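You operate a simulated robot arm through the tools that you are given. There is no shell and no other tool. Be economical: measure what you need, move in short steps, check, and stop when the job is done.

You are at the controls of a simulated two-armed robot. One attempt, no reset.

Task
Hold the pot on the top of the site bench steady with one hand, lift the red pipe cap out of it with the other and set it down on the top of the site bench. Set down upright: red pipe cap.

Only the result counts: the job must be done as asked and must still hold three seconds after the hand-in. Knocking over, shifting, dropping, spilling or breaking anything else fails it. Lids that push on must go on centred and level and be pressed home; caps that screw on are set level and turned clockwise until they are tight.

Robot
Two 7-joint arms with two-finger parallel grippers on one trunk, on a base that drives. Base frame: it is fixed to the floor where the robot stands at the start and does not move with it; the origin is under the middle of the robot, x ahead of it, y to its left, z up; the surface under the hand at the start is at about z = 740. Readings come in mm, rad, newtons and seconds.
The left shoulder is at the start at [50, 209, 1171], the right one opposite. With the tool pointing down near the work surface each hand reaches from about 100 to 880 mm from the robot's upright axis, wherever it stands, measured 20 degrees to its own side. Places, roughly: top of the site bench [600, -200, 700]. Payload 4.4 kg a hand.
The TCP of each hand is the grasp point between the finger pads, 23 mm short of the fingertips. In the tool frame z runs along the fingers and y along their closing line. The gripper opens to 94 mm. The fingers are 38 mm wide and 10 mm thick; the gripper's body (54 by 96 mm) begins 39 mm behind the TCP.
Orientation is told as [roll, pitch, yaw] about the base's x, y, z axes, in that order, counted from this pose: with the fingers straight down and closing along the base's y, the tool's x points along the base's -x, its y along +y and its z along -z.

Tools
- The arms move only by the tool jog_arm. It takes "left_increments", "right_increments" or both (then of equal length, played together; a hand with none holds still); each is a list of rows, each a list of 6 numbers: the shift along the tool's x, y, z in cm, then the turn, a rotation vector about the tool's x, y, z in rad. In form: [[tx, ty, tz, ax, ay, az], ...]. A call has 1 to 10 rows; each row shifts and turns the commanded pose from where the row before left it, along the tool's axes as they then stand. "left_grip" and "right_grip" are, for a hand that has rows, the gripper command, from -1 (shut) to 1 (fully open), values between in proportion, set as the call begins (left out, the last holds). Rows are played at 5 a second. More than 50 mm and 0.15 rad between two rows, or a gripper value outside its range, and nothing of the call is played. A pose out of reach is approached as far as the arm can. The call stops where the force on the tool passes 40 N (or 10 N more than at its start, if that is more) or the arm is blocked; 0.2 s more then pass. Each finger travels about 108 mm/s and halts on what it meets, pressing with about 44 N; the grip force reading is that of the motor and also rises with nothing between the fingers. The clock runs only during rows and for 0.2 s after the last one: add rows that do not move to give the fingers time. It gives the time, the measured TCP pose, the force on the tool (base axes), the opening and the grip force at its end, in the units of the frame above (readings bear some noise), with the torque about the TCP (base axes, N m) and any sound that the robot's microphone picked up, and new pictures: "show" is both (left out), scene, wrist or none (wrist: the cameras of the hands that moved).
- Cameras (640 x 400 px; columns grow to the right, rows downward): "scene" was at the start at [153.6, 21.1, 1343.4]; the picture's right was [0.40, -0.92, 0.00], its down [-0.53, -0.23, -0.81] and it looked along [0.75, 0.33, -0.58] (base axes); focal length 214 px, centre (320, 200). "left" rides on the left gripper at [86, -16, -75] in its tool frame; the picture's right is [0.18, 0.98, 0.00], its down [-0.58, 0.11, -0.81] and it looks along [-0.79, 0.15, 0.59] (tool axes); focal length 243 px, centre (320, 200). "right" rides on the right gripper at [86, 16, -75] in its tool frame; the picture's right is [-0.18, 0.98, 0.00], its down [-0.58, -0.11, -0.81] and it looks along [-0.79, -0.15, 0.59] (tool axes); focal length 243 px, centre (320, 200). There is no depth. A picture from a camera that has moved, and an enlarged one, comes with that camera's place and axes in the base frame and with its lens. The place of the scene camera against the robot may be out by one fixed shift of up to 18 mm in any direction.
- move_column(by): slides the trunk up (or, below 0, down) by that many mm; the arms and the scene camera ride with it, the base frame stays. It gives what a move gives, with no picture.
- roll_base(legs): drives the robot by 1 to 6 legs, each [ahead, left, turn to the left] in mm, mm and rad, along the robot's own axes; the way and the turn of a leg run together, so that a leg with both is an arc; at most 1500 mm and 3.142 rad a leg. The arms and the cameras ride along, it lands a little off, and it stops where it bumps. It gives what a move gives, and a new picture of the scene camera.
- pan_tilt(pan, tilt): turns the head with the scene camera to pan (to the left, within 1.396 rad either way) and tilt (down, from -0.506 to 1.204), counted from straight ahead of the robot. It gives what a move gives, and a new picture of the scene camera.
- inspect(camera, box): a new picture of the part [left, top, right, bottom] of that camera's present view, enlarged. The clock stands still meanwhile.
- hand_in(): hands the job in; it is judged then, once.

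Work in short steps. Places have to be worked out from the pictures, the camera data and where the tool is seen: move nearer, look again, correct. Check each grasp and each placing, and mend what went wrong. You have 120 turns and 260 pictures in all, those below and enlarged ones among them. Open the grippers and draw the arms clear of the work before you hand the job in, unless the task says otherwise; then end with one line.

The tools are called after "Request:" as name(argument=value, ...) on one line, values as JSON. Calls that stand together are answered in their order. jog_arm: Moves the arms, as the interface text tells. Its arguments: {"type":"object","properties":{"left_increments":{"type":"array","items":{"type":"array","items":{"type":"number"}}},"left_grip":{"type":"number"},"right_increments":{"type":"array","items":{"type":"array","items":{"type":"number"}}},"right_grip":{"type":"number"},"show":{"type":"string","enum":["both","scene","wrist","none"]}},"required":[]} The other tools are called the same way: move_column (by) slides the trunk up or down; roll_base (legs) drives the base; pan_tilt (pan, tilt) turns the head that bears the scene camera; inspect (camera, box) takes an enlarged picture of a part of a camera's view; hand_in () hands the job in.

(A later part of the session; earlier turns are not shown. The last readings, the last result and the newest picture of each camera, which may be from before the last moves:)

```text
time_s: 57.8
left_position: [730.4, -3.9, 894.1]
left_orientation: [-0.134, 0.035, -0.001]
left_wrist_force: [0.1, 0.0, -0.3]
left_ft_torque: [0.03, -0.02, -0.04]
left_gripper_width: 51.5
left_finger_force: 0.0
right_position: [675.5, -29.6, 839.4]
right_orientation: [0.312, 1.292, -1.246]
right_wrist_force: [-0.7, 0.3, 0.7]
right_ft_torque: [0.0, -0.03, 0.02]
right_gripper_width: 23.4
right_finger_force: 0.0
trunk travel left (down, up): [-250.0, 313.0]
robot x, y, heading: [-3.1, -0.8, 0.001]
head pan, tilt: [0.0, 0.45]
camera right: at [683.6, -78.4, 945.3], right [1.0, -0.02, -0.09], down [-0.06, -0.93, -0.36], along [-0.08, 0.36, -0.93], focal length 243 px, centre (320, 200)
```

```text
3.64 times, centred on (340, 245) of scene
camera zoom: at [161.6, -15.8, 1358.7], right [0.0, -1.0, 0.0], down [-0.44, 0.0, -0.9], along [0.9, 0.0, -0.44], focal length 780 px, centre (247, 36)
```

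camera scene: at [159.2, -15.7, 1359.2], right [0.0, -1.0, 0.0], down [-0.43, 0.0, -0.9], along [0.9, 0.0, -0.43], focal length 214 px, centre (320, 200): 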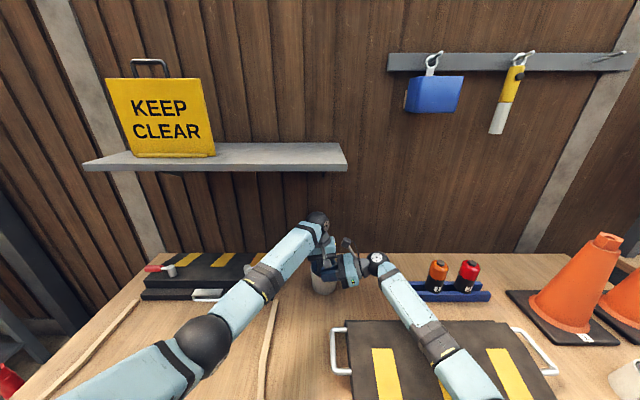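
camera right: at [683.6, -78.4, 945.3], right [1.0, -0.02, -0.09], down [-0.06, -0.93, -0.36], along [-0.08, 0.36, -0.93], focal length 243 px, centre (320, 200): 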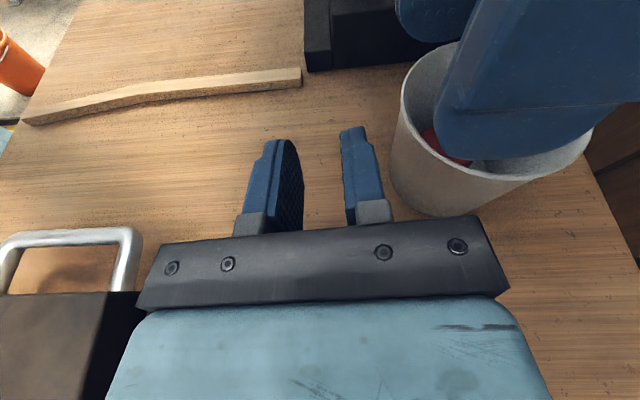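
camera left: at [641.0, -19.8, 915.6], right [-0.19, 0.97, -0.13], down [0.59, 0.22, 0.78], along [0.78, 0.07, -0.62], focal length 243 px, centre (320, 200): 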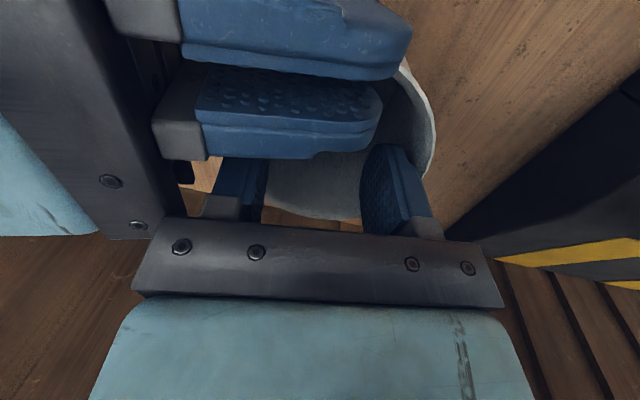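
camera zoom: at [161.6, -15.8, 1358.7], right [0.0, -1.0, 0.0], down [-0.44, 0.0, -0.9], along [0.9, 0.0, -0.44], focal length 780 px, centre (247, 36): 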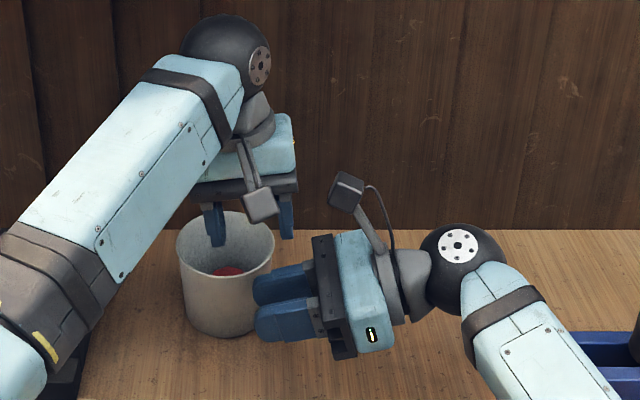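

The pot got dragged roughly 40 mm but is upright. The rim pinch is too crowded, so I'll switch to gripping the pot's outside low down with the right hand, fingers open to 94. First I'll clear both hands and re-measure.

Request:
jog_arm(left_increments=[[0, 4, -0.3, 0, 0, 0], [0, 4, -0.3, 0, 0, 0], [0, 4, -0.3, 0, 0, 0], [0, 0, 0, -0.13, 0, 0]], right_increments=[[0.5, 0, -3.5, 0, 0, 0], [0.5, 0, -3.5, 0, 0, 0], [1, 1, -3.5, 0, 0, 0], [1, 1, 0, 0, 0, 0.09]], right_grip=1)

Request:
inspect(camera="right", box=[320, 20, 560, 200])

Request:
inspect(camera="scene", box=[280, 220, 400, 310])

```text
time_s: 58.8
left_position: [728.8, 116.9, 886.4]
left_orientation: [-0.003, 0.035, -0.002]
left_wrist_force: [0.3, -0.2, -0.1]
left_ft_torque: [0.02, 0.01, -0.01]
left_gripper_width: 51.8
left_finger_force: 0.1
right_position: [691.8, -122.6, 898.6]
right_orientation: [-0.015, 1.307, -1.586]
right_wrist_force: [0.3, -0.7, -0.3]
right_ft_torque: [0.01, -0.01, 0.0]
right_gripper_width: 94.2
right_finger_force: 0.2
trunk travel left (down, up): [-250.0, 313.0]
robot x, y, heading: [-0.6, -4.4, -0.003]
head pan, tilt: [0.0, 0.45]
camera scene: at [161.7, -16.3, 1358.7], right [0.0, -1.0, 0.0], down [-0.44, 0.0, -0.9], along [0.9, 0.0, -0.44], focal length 214 px, centre (320, 200)
camera right: at [708.2, -172.8, 1002.0], right [0.98, -0.05, -0.18], down [-0.11, -0.93, -0.35], along [-0.15, 0.36, -0.92], focal length 243 px, centre (320, 200)
camera left: at [645.0, 100.6, 965.2], right [-0.18, 0.98, 0.0], down [0.61, 0.11, 0.78], along [0.77, 0.14, -0.62], focal length 243 px, centre (320, 200)
```

scene: 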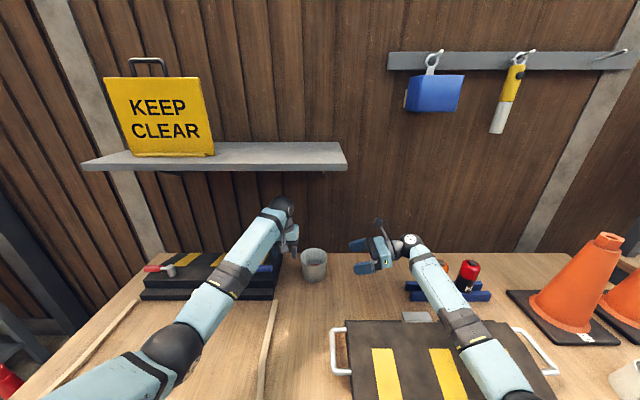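
right: 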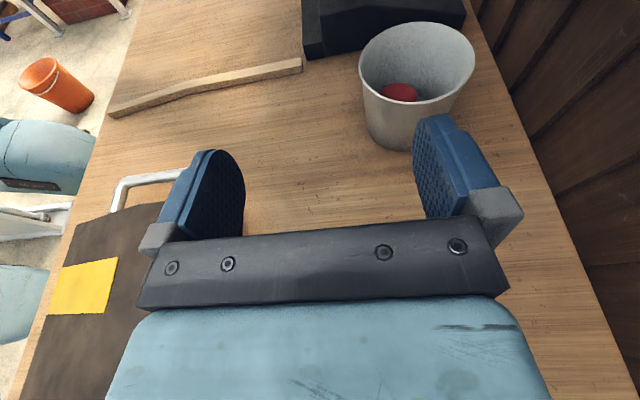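
left: 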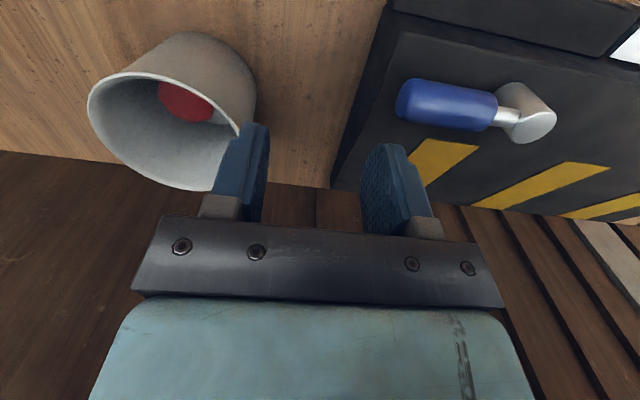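

```text
2.22 times, centred on (440, 110) of right
camera zoom: at [708.2, -172.8, 1002.0], right [0.98, -0.05, -0.18], down [-0.11, -0.93, -0.35], along [-0.15, 0.36, -0.92], focal length 539 px, centre (53, 400)
```

zoom: 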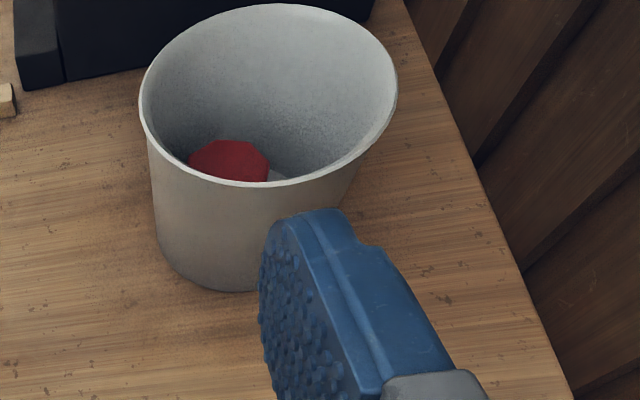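

```text
4.44 times, centred on (340, 265) of scene
camera zoom: at [161.7, -16.3, 1358.7], right [0.0, -1.0, 0.0], down [-0.44, 0.0, -0.9], along [0.9, 0.0, -0.44], focal length 953 px, centre (231, -89)
```

zoom: 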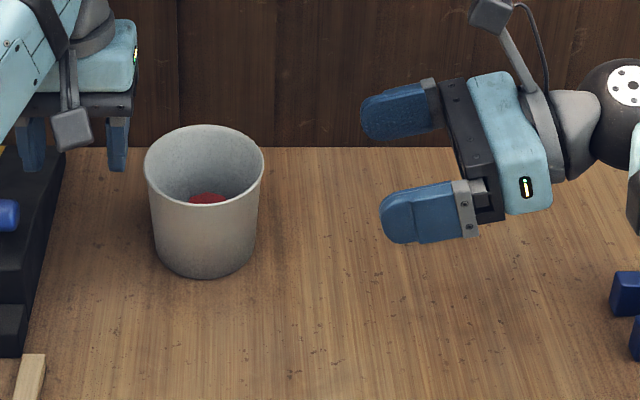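

The pot is now near (773, 19), upright with the cap inside. I'll grip it around the outside with the right hand and slide it back to its original spot. First I'll lower the right hand in front of it, pointing +y.

Request:
jog_arm(right_increments=[[-2.7, 2.03, 0.68, 0, 0, 0], [-2.7, 2.03, 0.68, 0, 0, 0], [-2.7, 2.03, 0.68, 0, 0, 0], [-2.65, 2.03, 0.68, 0, 0, 0], [0, 0, 0, 0, 0, 0.015]], right_grip=1)

Request:
inspect(camera="scene", box=[280, 220, 420, 320])

```text
time_s: 60.0
left_position: [729.5, 115.4, 887.8]
left_orientation: [-0.003, 0.034, -0.002]
left_wrist_force: [0.6, 0.5, -0.3]
left_ft_torque: [0.02, 0.01, 0.01]
left_gripper_width: 51.7
left_finger_force: 0.0
right_position: [773.9, -126.3, 787.4]
right_orientation: [-0.062, 1.307, -1.636]
right_wrist_force: [-0.3, -0.6, -0.8]
right_ft_torque: [-0.02, 0.0, 0.04]
right_gripper_width: 93.8
right_finger_force: 0.0
trunk travel left (down, up): [-250.0, 313.0]
robot x, y, heading: [-2.5, 0.4, -0.001]
head pan, tilt: [0.0, 0.45]
camera scene: at [161.3, -16.0, 1358.8], right [0.0, -1.0, 0.0], down [-0.43, 0.0, -0.9], along [0.9, 0.0, -0.43], focal length 214 px, centre (320, 200)
camera right: at [790.9, -174.2, 891.4], right [0.98, -0.05, -0.19], down [-0.12, -0.93, -0.35], along [-0.16, 0.37, -0.92], focal length 243 px, centre (320, 200)
```

scene: 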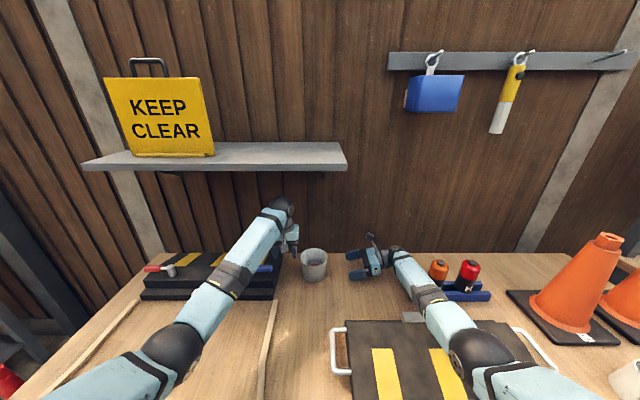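
right: 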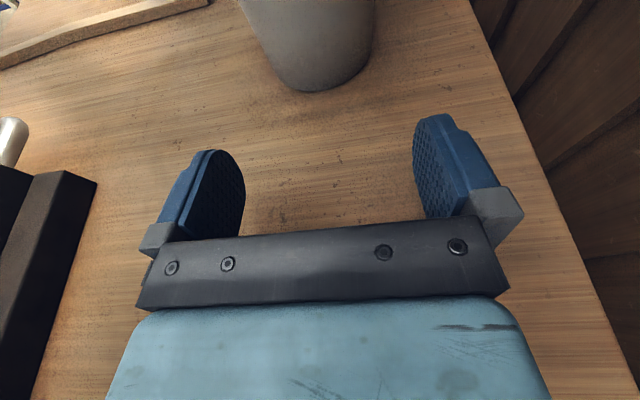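

```text
4.00 times, centred on (350, 270) of scene
camera zoom: at [161.3, -16.0, 1358.8], right [0.0, -1.0, 0.0], down [-0.43, 0.0, -0.9], along [0.9, 0.0, -0.43], focal length 858 px, centre (200, -80)
```

zoom: 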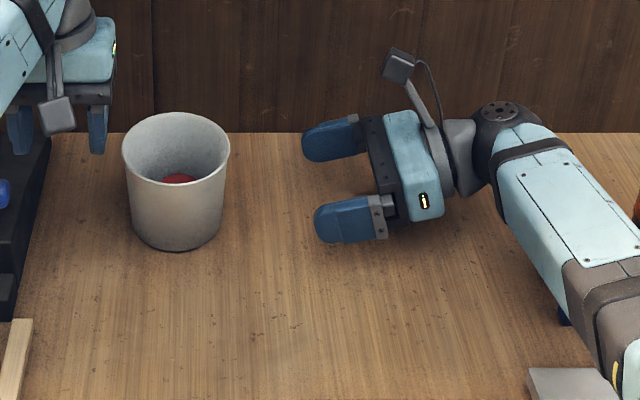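

The hand is level with the pot, and the gap is centred on x≈772. I'll advance 90 mm and look.

Request:
jog_arm(right_increments=[[0.78, -0.07, 2.9, 0, 0, 0], [0.78, -0.07, 2.9, 0, 0, 0], [0.78, -0.07, 2.9, 0, 0, 0], [0, 0, 0, 0, 0, 0]], right_grip=1, show="wrist")

Request:
inspect(camera="scene", box=[280, 220, 400, 310])

```text
time_s: 61.0
left_position: [728.9, 115.6, 887.5]
left_orientation: [-0.004, 0.036, 0.0]
left_wrist_force: [0.1, 0.0, 0.0]
left_ft_torque: [0.0, 0.0, -0.01]
left_gripper_width: 51.8
left_finger_force: 0.0
right_position: [772.2, -34.1, 787.1]
right_orientation: [-0.065, 1.307, -1.64]
right_wrist_force: [0.8, 0.0, -0.4]
right_ft_torque: [0.01, 0.02, 0.0]
right_gripper_width: 94.0
right_finger_force: 0.0
trunk travel left (down, up): [-250.0, 313.0]
robot x, y, heading: [-6.1, -3.8, -0.001]
head pan, tilt: [0.0, 0.45]
camera right: at [789.5, -83.4, 890.3], right [0.98, -0.05, -0.19], down [-0.12, -0.93, -0.35], along [-0.16, 0.37, -0.92], focal length 243 px, centre (320, 200)
```

right: 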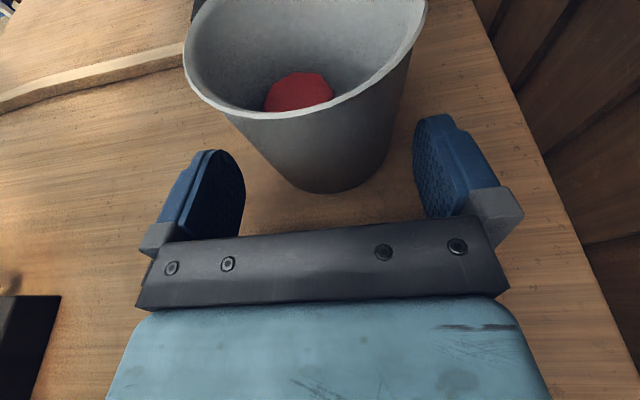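

```text
4.44 times, centred on (340, 265) of scene
camera zoom: at [161.6, -16.2, 1358.7], right [0.0, -1.0, 0.0], down [-0.44, 0.0, -0.9], along [0.9, 0.0, -0.44], focal length 953 px, centre (231, -89)
```

zoom: 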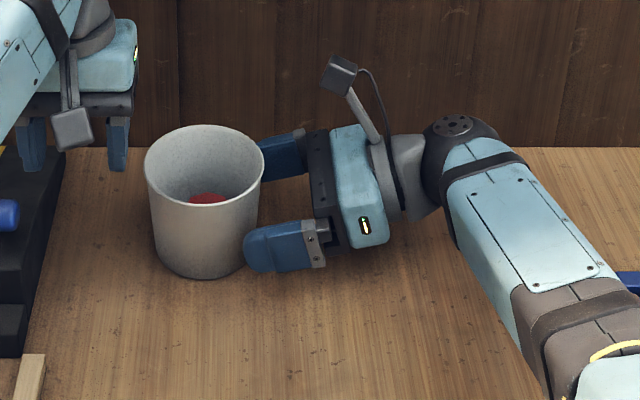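

Nicely centred with clearance on both sides. I'll advance another 26 mm.

Request:
jog_arm(right_increments=[[0.34, 0, 1.25, 0, 0, 0], [0.34, 0, 1.25, 0, 0, 0], [0, 0, 0, 0, 0, 0]], show="wrist")

Request:
inspect(camera="scene", box=[280, 220, 400, 310])

```text
time_s: 61.8
left_position: [730.2, 116.4, 887.5]
left_orientation: [-0.003, 0.035, -0.003]
left_wrist_force: [0.0, 0.9, -0.2]
left_ft_torque: [0.05, -0.02, 0.02]
left_gripper_width: 51.8
left_finger_force: 0.0
right_position: [771.1, -9.3, 787.3]
right_orientation: [-0.066, 1.306, -1.638]
right_wrist_force: [0.0, 0.4, -0.2]
right_ft_torque: [0.0, 0.03, 0.05]
right_gripper_width: 93.8
right_finger_force: 0.1
trunk travel left (down, up): [-250.0, 313.0]
robot x, y, heading: [-3.0, -0.2, 0.0]
head pan, tilt: [0.0, 0.45]
camera right: at [789.2, -58.0, 890.6], right [0.98, -0.05, -0.19], down [-0.12, -0.93, -0.35], along [-0.16, 0.36, -0.92], focal length 243 px, centre (320, 200)
```

right: 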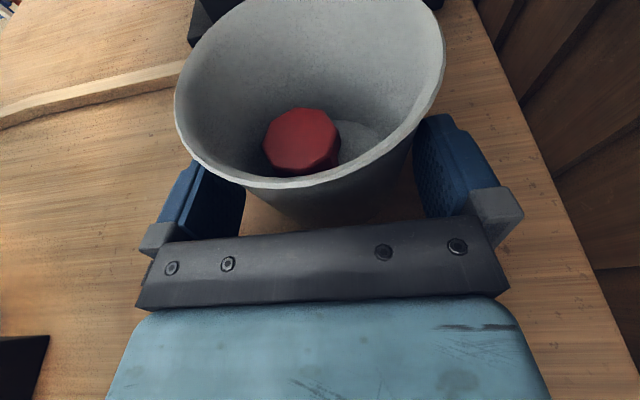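

```text
4.44 times, centred on (340, 265) of scene
camera zoom: at [161.6, -15.9, 1358.7], right [0.0, -1.0, 0.0], down [-0.44, 0.0, -0.9], along [0.9, 0.0, -0.44], focal length 953 px, centre (231, -89)
```

zoom: 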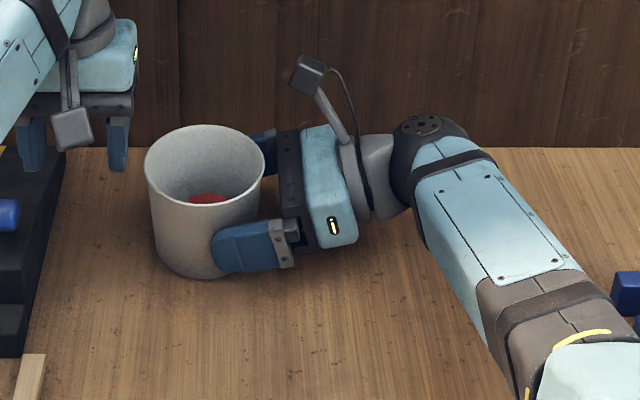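

Excellent, fingers flank the pot with no contact. I'll advance 8 mm more, then close gently in steps.

Request:
jog_arm(right_increments=[[0.21, 0, 0.77, 0, 0, 0], [0, 0, 0, 0, 0, 0]], show="none")

Request:
jog_arm(right_increments=[[0, 0, 0, 0, 0, 0], [0, 0, 0, 0, 0, 0], [0, 0, 0, 0, 0, 0]], right_grip=0.8, show="wrist")

Request:
inspect(camera="scene", box=[280, 220, 400, 310])

```text
time_s: 62.4
left_position: [729.7, 116.2, 887.4]
left_orientation: [-0.003, 0.036, -0.002]
left_wrist_force: [0.1, 0.1, 1.2]
left_ft_torque: [0.01, 0.01, 0.0]
left_gripper_width: 51.8
left_finger_force: 0.0
right_position: [771.5, -0.8, 787.3]
right_orientation: [-0.067, 1.307, -1.637]
right_wrist_force: [-0.2, -0.8, 0.5]
right_ft_torque: [0.0, 0.02, 0.03]
right_gripper_width: 94.1
right_finger_force: 0.0
trunk travel left (down, up): [-250.0, 313.0]
robot x, y, heading: [-2.4, -0.1, -0.005]
head pan, tilt: [0.0, 0.45]
```

```text
time_s: 63.2
left_position: [730.3, 116.3, 886.4]
left_orientation: [-0.004, 0.034, -0.001]
left_wrist_force: [0.0, 0.3, 0.5]
left_ft_torque: [0.01, -0.01, -0.01]
left_gripper_width: 51.6
left_finger_force: 0.0
right_position: [770.7, -0.9, 787.2]
right_orientation: [-0.065, 1.307, -1.637]
right_wrist_force: [0.7, 0.5, 0.6]
right_ft_torque: [0.07, 0.0, -0.05]
right_gripper_width: 92.2
right_finger_force: 43.2
trunk travel left (down, up): [-250.0, 313.0]
robot x, y, heading: [-1.3, -4.2, 0.004]
head pan, tilt: [0.0, 0.45]
camera right: at [789.3, -49.7, 890.9], right [0.98, -0.05, -0.19], down [-0.12, -0.93, -0.35], along [-0.16, 0.37, -0.92], focal length 243 px, centre (320, 200)
```

right: 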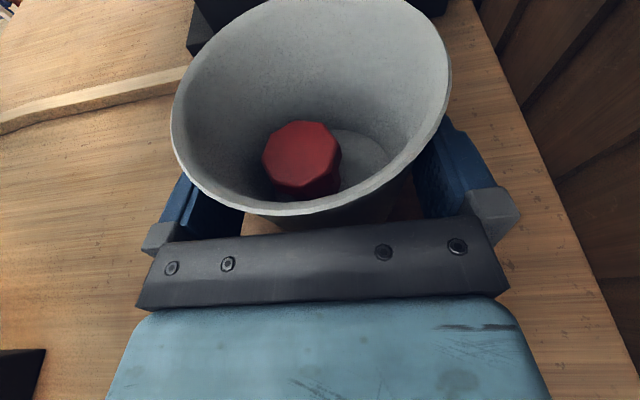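

```text
4.44 times, centred on (340, 265) of scene
camera zoom: at [161.5, -15.7, 1358.7], right [0.0, -1.0, 0.0], down [-0.44, 0.0, -0.9], along [0.9, 0.0, -0.44], focal length 953 px, centre (231, -89)
```

zoom: 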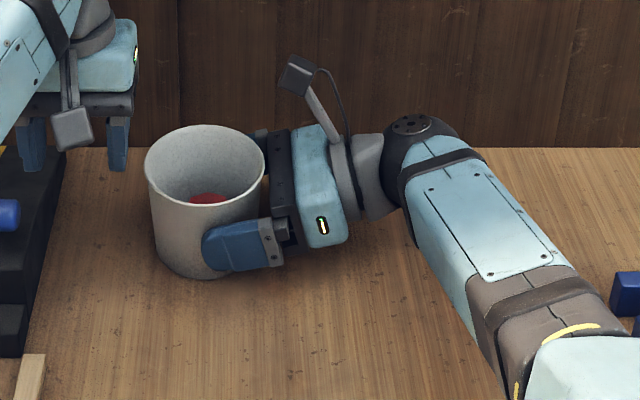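

The right hand now holds the pot firmly from outside (92.2 mm, 43 N) with no disturbance. I'll slide it back to its original spot near (718.5, -25).

Request:
jog_arm(right_increments=[[-0.25, -1.06, -0.87, 0, 0, 0], [-0.25, -1.06, -0.87, 0, 0, 0], [-0.25, -1.06, -0.87, 0, 0, 0], [-0.25, -1.06, -0.87, 0, 0, 0], [-0.25, -1.06, -0.87, 0, 0, 0], [0, 0, 0, 0, 0, 0]])

Request:
inspect(camera="right", box=[160, 0, 480, 230])

Request:
inspect(camera="scene", box=[290, 240, 370, 300])

```text
time_s: 64.6
left_position: [730.6, 118.4, 889.6]
left_orientation: [-0.007, 0.035, -0.002]
left_wrist_force: [0.2, 0.5, -0.2]
left_ft_torque: [0.0, 0.01, 0.02]
left_gripper_width: 51.7
left_finger_force: 0.1
right_position: [720.8, -43.1, 794.1]
right_orientation: [-0.031, 1.304, -1.603]
right_wrist_force: [-0.5, 0.2, -1.5]
right_ft_torque: [-0.04, 0.02, -0.01]
right_gripper_width: 92.2
right_finger_force: 44.6
trunk travel left (down, up): [-250.0, 313.0]
robot x, y, heading: [-6.0, -1.7, 0.001]
head pan, tilt: [0.0, 0.45]
camera scene: at [160.9, -12.5, 1359.6], right [0.0, -1.0, 0.0], down [-0.43, 0.0, -0.9], along [0.9, 0.0, -0.43], focal length 214 px, centre (320, 200)
camera right: at [737.4, -91.6, 897.3], right [0.98, -0.05, -0.19], down [-0.11, -0.93, -0.35], along [-0.16, 0.36, -0.92], focal length 243 px, centre (320, 200)
```

scene: 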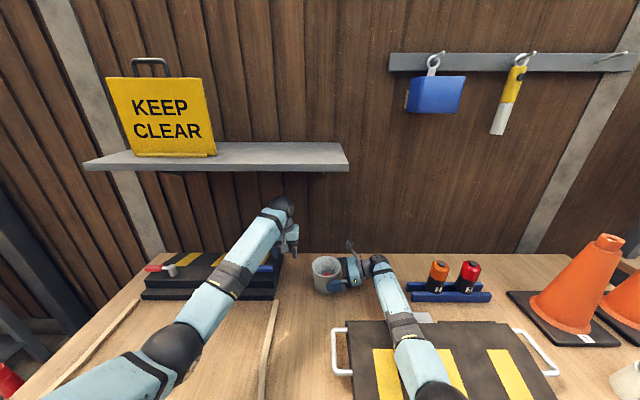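
right: 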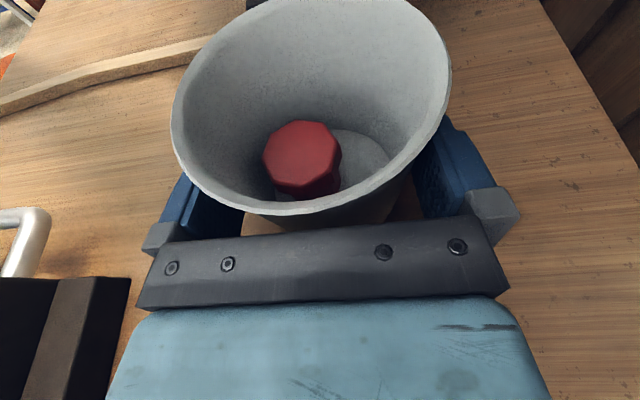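

```text
1.74 times, centred on (320, 115) of right
camera zoom: at [737.4, -91.6, 897.3], right [0.98, -0.05, -0.19], down [-0.11, -0.93, -0.35], along [-0.16, 0.36, -0.92], focal length 422 px, centre (320, 348)
```

zoom: 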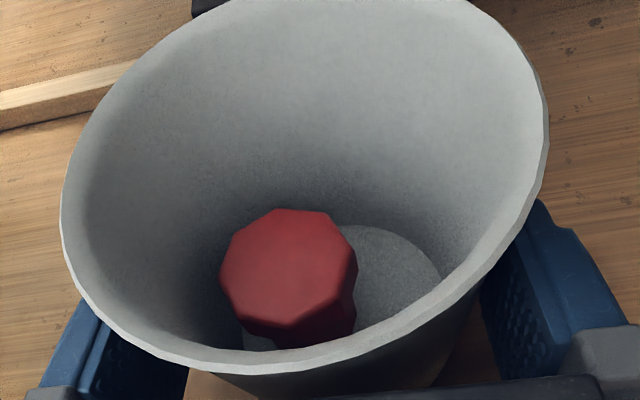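

```text
6.67 times, centred on (330, 270) of scene
camera zoom: at [160.9, -12.5, 1359.6], right [0.0, -1.0, 0.0], down [-0.43, 0.0, -0.9], along [0.9, 0.0, -0.43], focal length 1430 px, centre (253, -267)
```

zoom: 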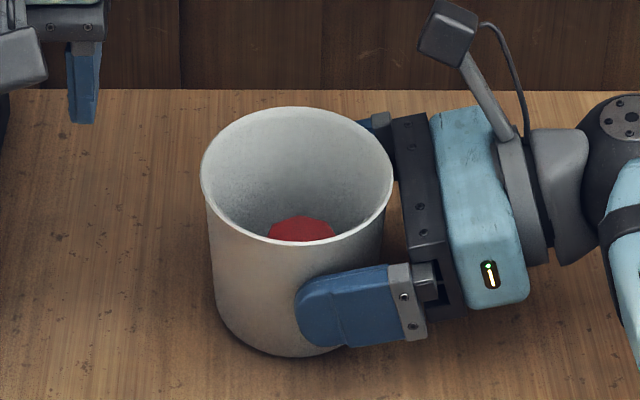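

The pot is back in place laterally but about 6 mm off the bench (TCP z rose 7 mm). I'll lower it gently until it touches.

Request:
jog_arm(right_increments=[[-0.2, 0.03, 0.05, 0, 0, 0], [-0.2, 0, 0.05, 0, 0, 0], [-0.1, 0, 0.03, 0, 0, 0], [0, 0, 0, 0, 0, 0]], show="none")

Request:
inspect(camera="scene", box=[290, 240, 370, 300])

```text
time_s: 65.6
left_position: [728.0, 118.3, 889.1]
left_orientation: [-0.008, 0.03, -0.002]
left_wrist_force: [-0.1, 0.3, 0.6]
left_ft_torque: [0.02, -0.02, -0.02]
left_gripper_width: 51.7
left_finger_force: 0.0
right_position: [720.3, -43.5, 790.7]
right_orientation: [-0.013, 1.305, -1.584]
right_wrist_force: [0.2, -0.7, -1.7]
right_ft_torque: [-0.06, 0.0, 0.01]
right_gripper_width: 91.9
right_finger_force: 43.7
trunk travel left (down, up): [-250.0, 313.0]
robot x, y, heading: [-5.7, -4.8, -0.001]
head pan, tilt: [0.0, 0.45]
```

```text
6.67 times, centred on (330, 270) of scene
camera zoom: at [158.3, -11.9, 1359.5], right [0.0, -1.0, 0.0], down [-0.43, 0.0, -0.9], along [0.9, 0.0, -0.43], focal length 1430 px, centre (253, -267)
```

zoom: 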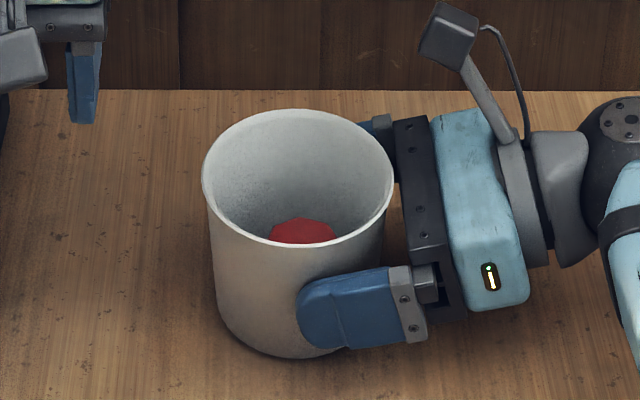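

The weight is still on the hand (fz −1.7 N). I'll lower further in small steps.

Request:
jog_arm(right_increments=[[-0.15, 0, 0.04, 0, 0, 0], [-0.15, 0, 0.04, 0, 0, 0], [0, 0, 0, 0, 0, 0]], show="none")

Request:
inspect(camera="scene", box=[290, 240, 370, 300])

```text
time_s: 66.4
left_position: [727.9, 118.8, 890.7]
left_orientation: [-0.007, 0.031, -0.002]
left_wrist_force: [0.7, 0.3, 0.4]
left_ft_torque: [0.01, 0.0, 0.0]
left_gripper_width: 51.8
left_finger_force: 0.0
right_position: [721.3, -43.6, 789.6]
right_orientation: [0.003, 1.304, -1.574]
right_wrist_force: [-0.9, -0.8, -1.4]
right_ft_torque: [-0.03, 0.01, -0.02]
right_gripper_width: 92.1
right_finger_force: 43.7
trunk travel left (down, up): [-250.0, 313.0]
robot x, y, heading: [-3.0, -1.5, 0.001]
head pan, tilt: [0.0, 0.45]
```

```text
6.67 times, centred on (330, 270) of scene
camera zoom: at [156.8, -12.1, 1359.7], right [0.0, -1.0, 0.0], down [-0.43, 0.0, -0.9], along [0.9, 0.0, -0.43], focal length 1430 px, centre (253, -267)
```

zoom: 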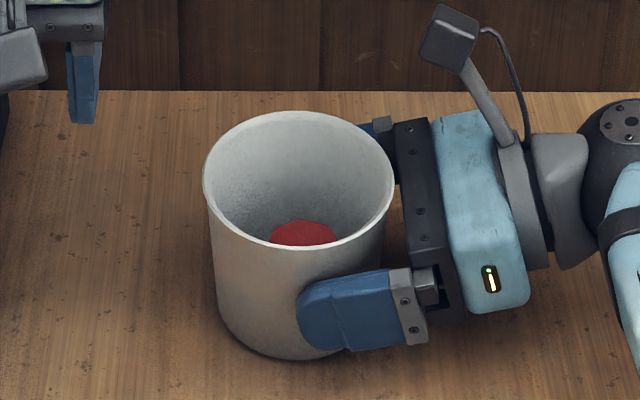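

The hand barely lowers and the head pose drifts, so part of the right arm is probably resting on something. I'll look down at the forearm.

Request:
pan_tilt(pan=-0.35, tilt=0.85)

```text
time_s: 67.3
left_position: [728.6, 117.5, 890.6]
left_orientation: [-0.005, 0.029, -0.002]
left_wrist_force: [-0.6, -0.2, -0.9]
left_ft_torque: [-0.03, 0.04, -0.02]
left_gripper_width: 51.4
left_finger_force: 0.0
right_position: [721.0, -44.9, 789.5]
right_orientation: [0.002, 1.304, -1.573]
right_wrist_force: [0.3, 0.3, -1.2]
right_ft_torque: [-0.04, -0.01, -0.01]
right_gripper_width: 91.8
right_finger_force: 44.2
trunk travel left (down, up): [-250.0, 313.0]
robot x, y, heading: [-3.2, -0.8, -0.001]
head pan, tilt: [-0.351, 0.85]
camera scene: at [137.9, -39.3, 1325.3], right [-0.34, -0.94, 0.0], down [-0.7, 0.26, -0.67], along [0.62, -0.23, -0.75], focal length 214 px, centre (320, 200)
```

scene: 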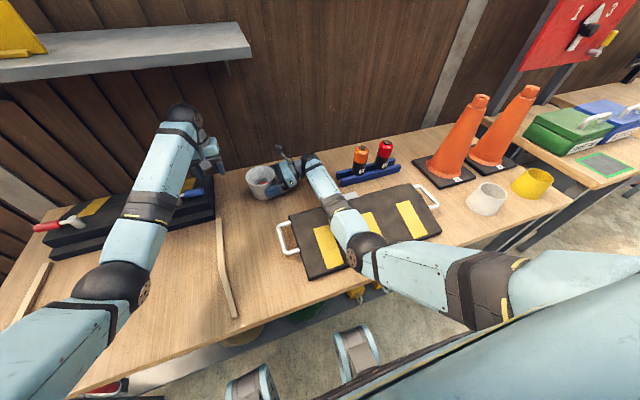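

The right elbow is hovering at or touching the hatch. I'll pull the left hand back from under the shelf, raise the column by 40 mm to lift the elbow, and jog the right hand down by the same amount.

Request:
jog_arm(left_increments=[[4, 0, 0, 0, 0, 0], [4, 0, 0, 0, 0, 0], [4, 0, 0, 0, 0, 0], [3, 0, 0, 0, 0, 0]], show="none")

Request:
move_column(by=40)

Request:
inspect(camera="scene", box=[220, 120, 480, 300])

```text
time_s: 68.3
left_position: [575.9, 118.3, 896.1]
left_orientation: [-0.005, 0.028, -0.002]
left_wrist_force: [-0.8, -0.6, -0.7]
left_ft_torque: [-0.01, 0.0, -0.01]
left_gripper_width: 51.6
left_finger_force: 0.0
right_position: [719.0, -44.3, 790.9]
right_orientation: [0.002, 1.305, -1.574]
right_wrist_force: [-0.5, 0.4, -1.7]
right_ft_torque: [-0.05, 0.0, 0.02]
right_gripper_width: 91.7
right_finger_force: 44.2
trunk travel left (down, up): [-250.0, 313.0]
robot x, y, heading: [-3.5, -2.2, -0.003]
head pan, tilt: [-0.351, 0.85]
```

```text
time_s: 69.1
left_position: [578.8, 116.1, 931.2]
left_orientation: [-0.004, 0.036, -0.002]
left_wrist_force: [0.3, 0.2, -0.1]
left_ft_torque: [-0.02, 0.04, -0.03]
left_gripper_width: 51.7
left_finger_force: 0.0
right_position: [719.2, -46.9, 815.2]
right_orientation: [-0.077, 1.305, -1.649]
right_wrist_force: [0.1, 0.0, -0.3]
right_ft_torque: [-0.02, 0.02, 0.01]
right_gripper_width: 91.9
right_finger_force: 44.4
trunk travel left (down, up): [-290.0, 273.0]
robot x, y, heading: [-4.9, -6.0, -0.001]
head pan, tilt: [-0.351, 0.85]
```

```text
2.22 times, centred on (350, 210) of scene
camera zoom: at [143.9, -42.9, 1363.8], right [-0.34, -0.94, 0.0], down [-0.71, 0.26, -0.66], along [0.62, -0.23, -0.75], focal length 477 px, centre (253, 178)
```

zoom: 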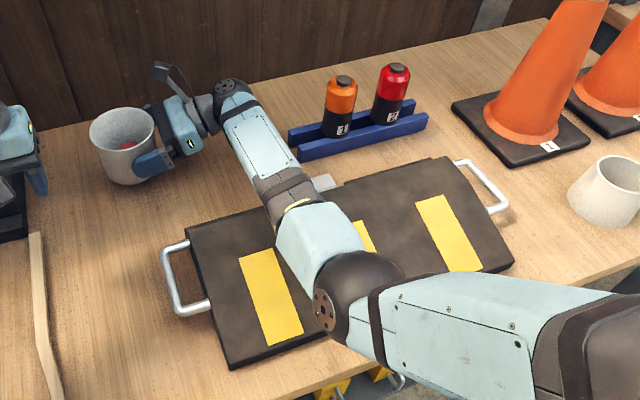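

I'll check whether the pot rose with the hand.

Request:
pan_tilt(pan=0.0, tilt=0.6)

Request:
inspect(camera="scene", box=[280, 190, 400, 290])

Request:
inspect(camera="right", box=[0, 0, 640, 400])

```text
time_s: 70.0
left_position: [580.1, 116.9, 932.9]
left_orientation: [-0.003, 0.033, 0.0]
left_wrist_force: [0.2, 0.7, -1.1]
left_ft_torque: [-0.01, 0.01, -0.01]
left_gripper_width: 51.7
left_finger_force: 0.0
right_position: [718.2, -46.4, 819.4]
right_orientation: [-0.067, 1.308, -1.637]
right_wrist_force: [0.4, 0.1, -1.6]
right_ft_torque: [0.01, 0.03, -0.03]
right_gripper_width: 91.9
right_finger_force: 44.0
trunk travel left (down, up): [-290.0, 273.0]
robot x, y, heading: [-4.3, 1.4, -0.002]
head pan, tilt: [0.0, 0.6]
camera scene: at [158.3, -15.9, 1385.1], right [0.0, -1.0, 0.0], down [-0.57, 0.0, -0.82], along [0.82, 0.0, -0.57], focal length 214 px, centre (320, 200)
```

scene: 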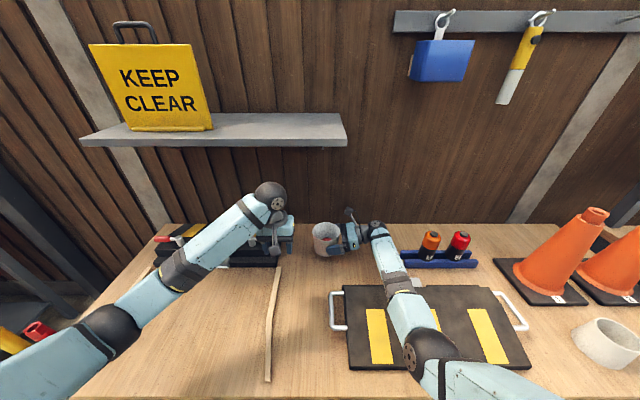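

```text
4.00 times, centred on (340, 240) of scene
camera zoom: at [158.3, -15.9, 1385.1], right [0.0, -1.0, 0.0], down [-0.57, 0.0, -0.82], along [0.82, 0.0, -0.57], focal length 858 px, centre (240, 40)
```

zoom: 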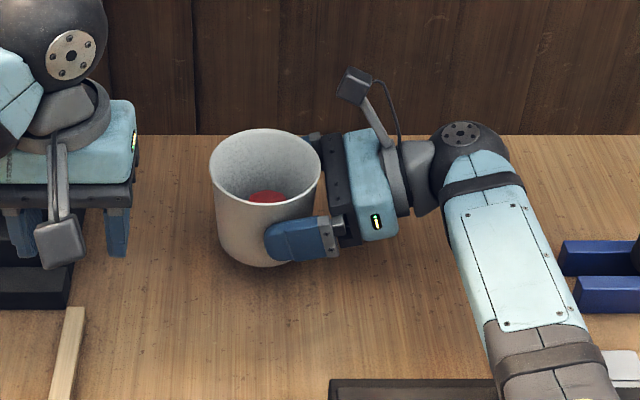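

```text
1.00 times, centred on (320, 200) of right (not enlarged: the box is as wide or as high as the picture)
camera zoom: at [736.3, -94.9, 922.1], right [0.98, -0.05, -0.2], down [-0.12, -0.93, -0.35], along [-0.16, 0.36, -0.92], focal length 243 px, centre (320, 200)
```

zoom: 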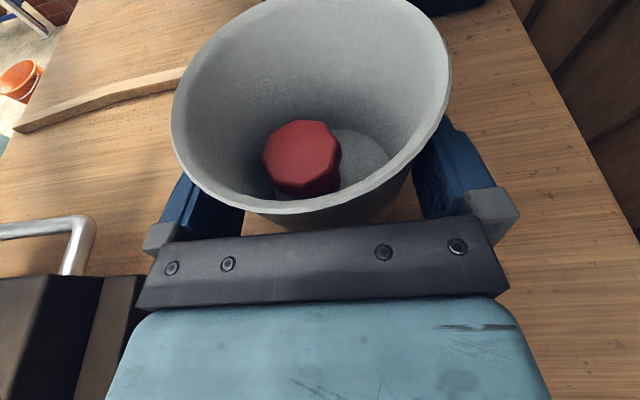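

The pot is held level and lifted about 32 mm, and the arm is free now. I'll lower it back down to the bench (TCP z→787.5).

Request:
jog_arm(right_increments=[[-0.7, 0, 0.19, 0, 0, 0], [-0.7, 0, 0.19, 0, 0, 0], [-0.7, 0, 0.19, 0, 0, 0], [-0.7, 0, 0.19, 0, 0, 0], [0, 0, 0, 0, 0, 0]], show="none")

Request:
inspect(camera="scene", box=[280, 190, 400, 290])

```text
time_s: 71.2
left_position: [579.4, 116.3, 931.7]
left_orientation: [-0.003, 0.036, -0.003]
left_wrist_force: [-0.5, -0.2, 0.1]
left_ft_torque: [0.0, -0.03, -0.01]
left_gripper_width: 51.4
left_finger_force: 0.0
right_position: [717.9, -44.8, 789.5]
right_orientation: [-0.064, 1.305, -1.64]
right_wrist_force: [1.2, 0.4, -2.4]
right_ft_torque: [0.01, -0.04, -0.03]
right_gripper_width: 92.0
right_finger_force: 43.4
trunk travel left (down, up): [-290.0, 273.0]
robot x, y, heading: [-5.3, -4.0, 0.004]
head pan, tilt: [0.0, 0.6]
```

```text
4.00 times, centred on (340, 240) of scene
camera zoom: at [158.2, -15.8, 1385.1], right [0.0, -1.0, 0.0], down [-0.57, 0.0, -0.82], along [0.82, 0.0, -0.57], focal length 858 px, centre (240, 40)
```

zoom: 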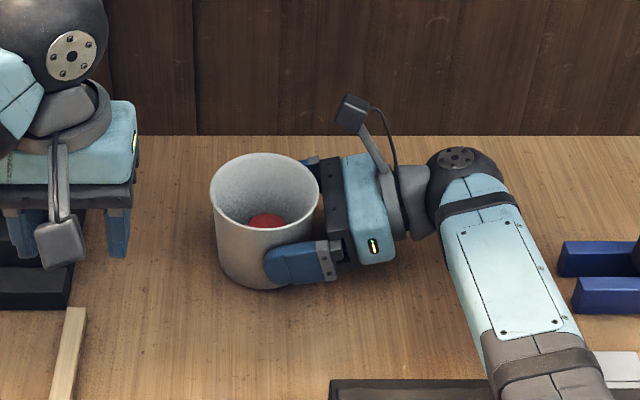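

Nearly down. I'll lower 1 mm per row until the weight comes off.

Request:
jog_arm(right_increments=[[-0.1, 0, 0.026, 0, 0, 0], [0, 0, 0, 0, 0, 0], [-0.1, 0, 0.026, 0, 0, 0], [0, 0, 0, 0, 0, 0]], show="none")

Request:
jog_arm(right_increments=[[-0.08, 0, 0.02, 0, 0, 0], [0, 0, 0, 0, 0, 0]], show="none")

Request:
inspect(camera="scene", box=[300, 210, 360, 270])

```text
time_s: 72.2
left_position: [579.2, 117.9, 932.5]
left_orientation: [-0.004, 0.034, -0.001]
left_wrist_force: [-0.8, 0.4, -0.8]
left_ft_torque: [0.03, 0.0, 0.0]
left_gripper_width: 51.8
left_finger_force: 0.1
right_position: [717.6, -45.0, 787.7]
right_orientation: [-0.067, 1.309, -1.639]
right_wrist_force: [-0.6, -0.4, -1.9]
right_ft_torque: [-0.04, -0.01, 0.03]
right_gripper_width: 91.7
right_finger_force: 44.1
trunk travel left (down, up): [-290.0, 273.0]
robot x, y, heading: [1.1, 0.8, -0.002]
head pan, tilt: [0.0, 0.6]
```

```text
time_s: 72.8
left_position: [579.4, 116.3, 932.1]
left_orientation: [-0.004, 0.035, -0.002]
left_wrist_force: [0.7, -0.5, -0.2]
left_ft_torque: [0.02, -0.03, -0.05]
left_gripper_width: 51.4
left_finger_force: 0.0
right_position: [718.2, -45.3, 787.9]
right_orientation: [-0.065, 1.308, -1.638]
right_wrist_force: [-0.3, -0.4, 0.5]
right_ft_torque: [-0.02, -0.08, -0.02]
right_gripper_width: 91.4
right_finger_force: 43.3
trunk travel left (down, up): [-290.0, 273.0]
robot x, y, heading: [-3.2, -4.4, -0.001]
head pan, tilt: [0.0, 0.6]
```

```text
6.67 times, centred on (330, 240) of scene
camera zoom: at [158.0, -15.8, 1385.2], right [0.0, -1.0, 0.0], down [-0.56, 0.0, -0.83], along [0.83, 0.0, -0.56], focal length 1430 px, centre (253, -67)
```

zoom: 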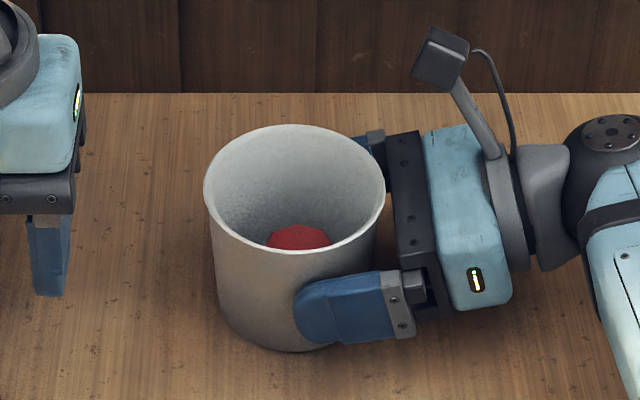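

The pot is on the bench at about (718, -23), held firmly. Now I'll measure the cap.

Request:
inspect(camera="right", box=[160, 0, 480, 230])

```text
1.74 times, centred on (320, 115) of right
camera zoom: at [735.8, -94.8, 890.7], right [0.98, -0.05, -0.19], down [-0.12, -0.93, -0.35], along [-0.16, 0.37, -0.92], focal length 422 px, centre (320, 348)
```

zoom: 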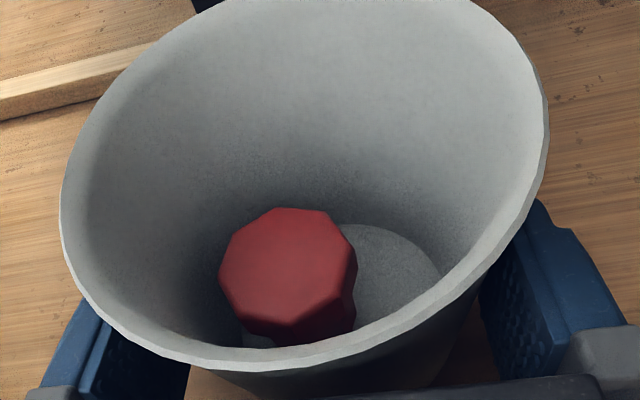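

Cap is at about (708.5, -23), a bit off the pot centre (718, -23). I'll bring the left hand above at (715, -23, 890), opening about 47 mm, with a slight lean to +y.

Request:
jog_arm(left_increments=[[-2.71, -2.79, 0.84, 0, -0.035, 0], [-2.71, -2.79, 0.84, 0, 0, 0], [-2.71, -2.79, 0.84, 0, 0, 0], [-2.71, -2.79, 0.84, 0, 0, 0], [-2.71, -2.79, 0.84, 0.05, 0, 0], [0, 0, 0, 0, 0, 0]], left_grip=0.0)

Request:
inspect(camera="left", box=[180, 0, 480, 210])

Request:
inspect(camera="scene", box=[280, 150, 400, 270])

```text
time_s: 74.2
left_position: [714.8, -22.4, 889.6]
left_orientation: [-0.055, 0.0, -0.002]
left_wrist_force: [-0.6, -0.5, 0.2]
left_ft_torque: [0.0, 0.0, -0.01]
left_gripper_width: 47.0
left_finger_force: 0.1
right_position: [717.8, -46.2, 786.8]
right_orientation: [-0.064, 1.304, -1.636]
right_wrist_force: [0.6, -0.3, 1.8]
right_ft_torque: [0.09, -0.14, -0.01]
right_gripper_width: 91.3
right_finger_force: 43.9
trunk travel left (down, up): [-290.0, 273.0]
robot x, y, heading: [-2.4, -1.6, 0.003]
head pan, tilt: [0.0, 0.6]
camera scene: at [157.8, -15.4, 1385.2], right [0.0, -1.0, 0.0], down [-0.56, 0.0, -0.83], along [0.83, 0.0, -0.56], focal length 214 px, centre (320, 200)
camera left: at [627.4, -33.9, 966.0], right [-0.18, 0.98, -0.05], down [0.58, 0.15, 0.8], along [0.79, 0.11, -0.6], focal length 243 px, centre (320, 200)
```

scene: 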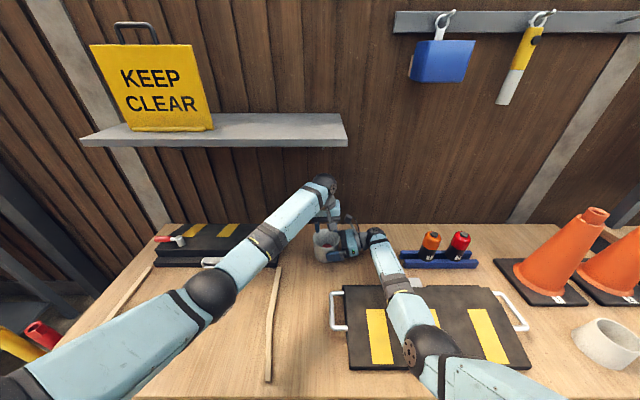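
left: 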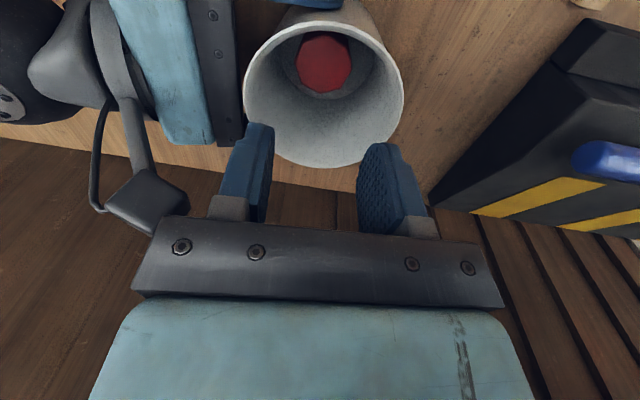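

```text
1.90 times, centred on (330, 105) of left
camera zoom: at [627.4, -33.9, 966.0], right [-0.18, 0.98, -0.05], down [0.58, 0.15, 0.8], along [0.79, 0.11, -0.6], focal length 462 px, centre (301, 381)
```

zoom: 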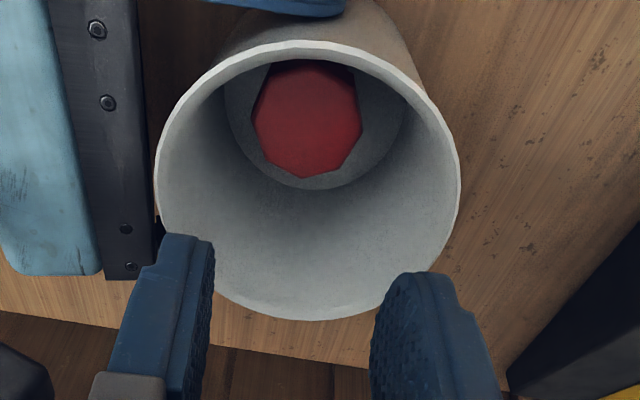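

```text
3.33 times, centred on (340, 210) of scene
camera zoom: at [157.8, -15.4, 1385.2], right [0.0, -1.0, 0.0], down [-0.56, 0.0, -0.83], along [0.83, 0.0, -0.56], focal length 715 px, centre (253, 167)
```

zoom: 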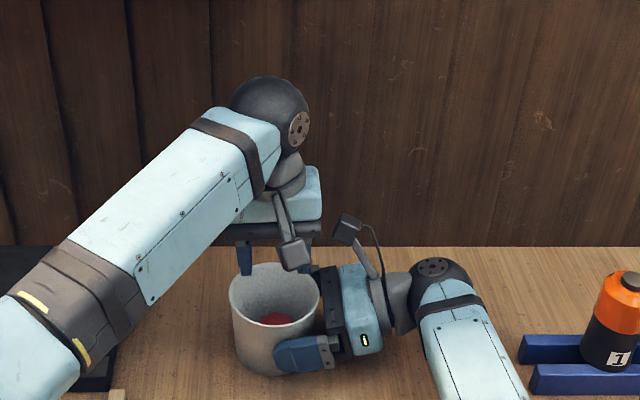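

Combining views gives cap (707.5, -26.5) and pot centre (718, -26). I'll adjust to (714, -26.5) and descend 60 mm.

Request:
jog_arm(left_increments=[[0.08, -0.4, 0, 0, 0, 0], [0, 0.11, 2.0, 0, 0, 0], [0, 0.11, 2.0, 0, 0, 0], [0, 0.11, 2.0, 0, 0, 0], [0, 0, 0, 0, 0, 0]])

Request:
inspect(camera="right", box=[160, 0, 480, 230])

Request:
inspect(camera="scene", box=[290, 180, 380, 270])

```text
time_s: 75.4
left_position: [713.4, -27.8, 830.4]
left_orientation: [-0.055, -0.003, -0.001]
left_wrist_force: [2.5, 4.1, 3.3]
left_ft_torque: [-0.01, 0.0, 0.05]
left_gripper_width: 45.3
left_finger_force: 0.0
right_position: [716.9, -46.1, 787.7]
right_orientation: [-0.065, 1.306, -1.637]
right_wrist_force: [-1.5, -2.6, 0.8]
right_ft_torque: [0.26, -0.34, 0.07]
right_gripper_width: 91.4
right_finger_force: 44.0
trunk travel left (down, up): [-290.0, 273.0]
robot x, y, heading: [-3.2, -2.9, 0.001]
head pan, tilt: [0.0, 0.6]
camera scene: at [157.5, -15.7, 1385.2], right [0.0, -1.0, 0.0], down [-0.56, 0.0, -0.83], along [0.83, 0.0, -0.56], focal length 214 px, centre (320, 200)
camera left: at [626.0, -38.5, 905.7], right [-0.18, 0.98, -0.05], down [0.58, 0.15, 0.8], along [0.79, 0.11, -0.6], focal length 243 px, centre (320, 200)
```

scene: 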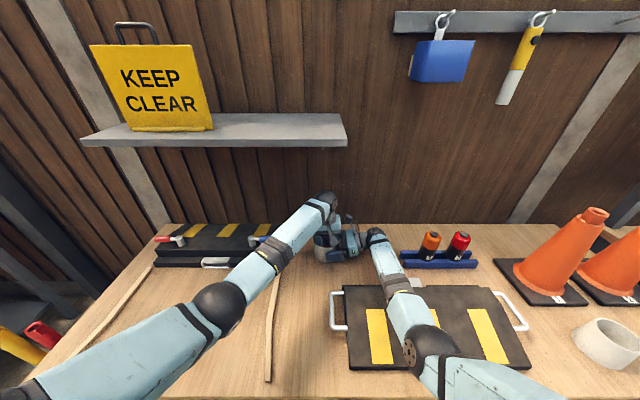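
left: 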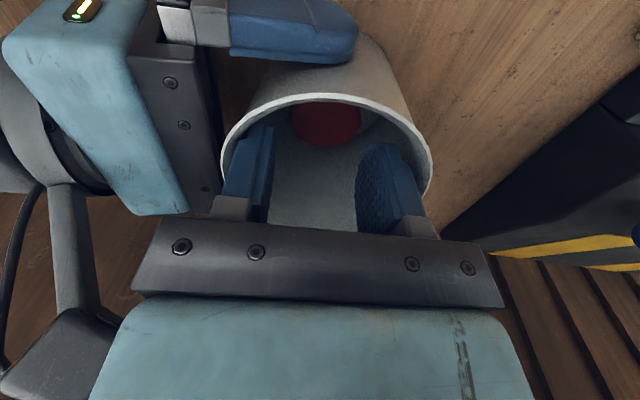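

```text
1.74 times, centred on (320, 115) of right
camera zoom: at [735.4, -95.0, 890.6], right [0.98, -0.05, -0.19], down [-0.12, -0.93, -0.35], along [-0.16, 0.36, -0.92], focal length 422 px, centre (320, 348)
```

zoom: 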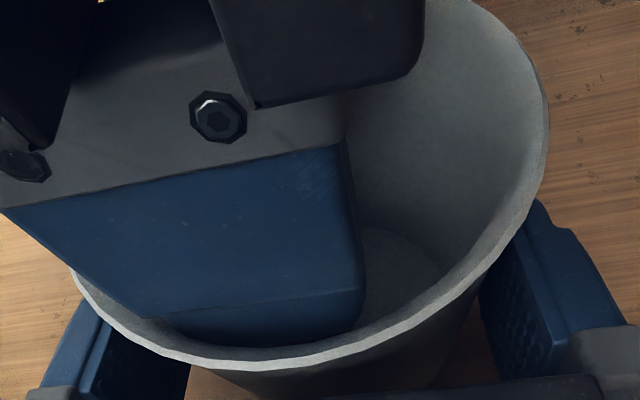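

```text
4.44 times, centred on (335, 225) of scene
camera zoom: at [157.5, -15.7, 1385.2], right [0.0, -1.0, 0.0], down [-0.56, 0.0, -0.83], along [0.83, 0.0, -0.56], focal length 953 px, centre (253, 89)
```

zoom: 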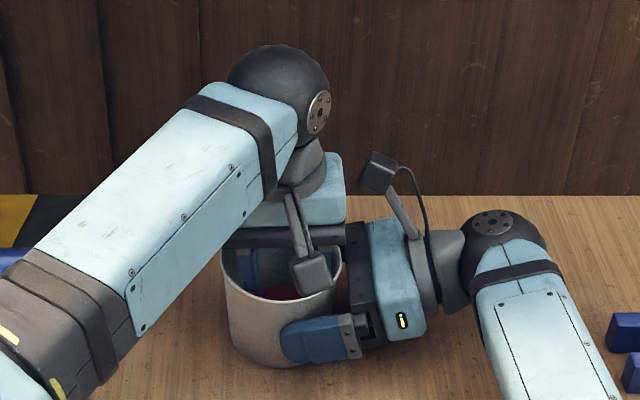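

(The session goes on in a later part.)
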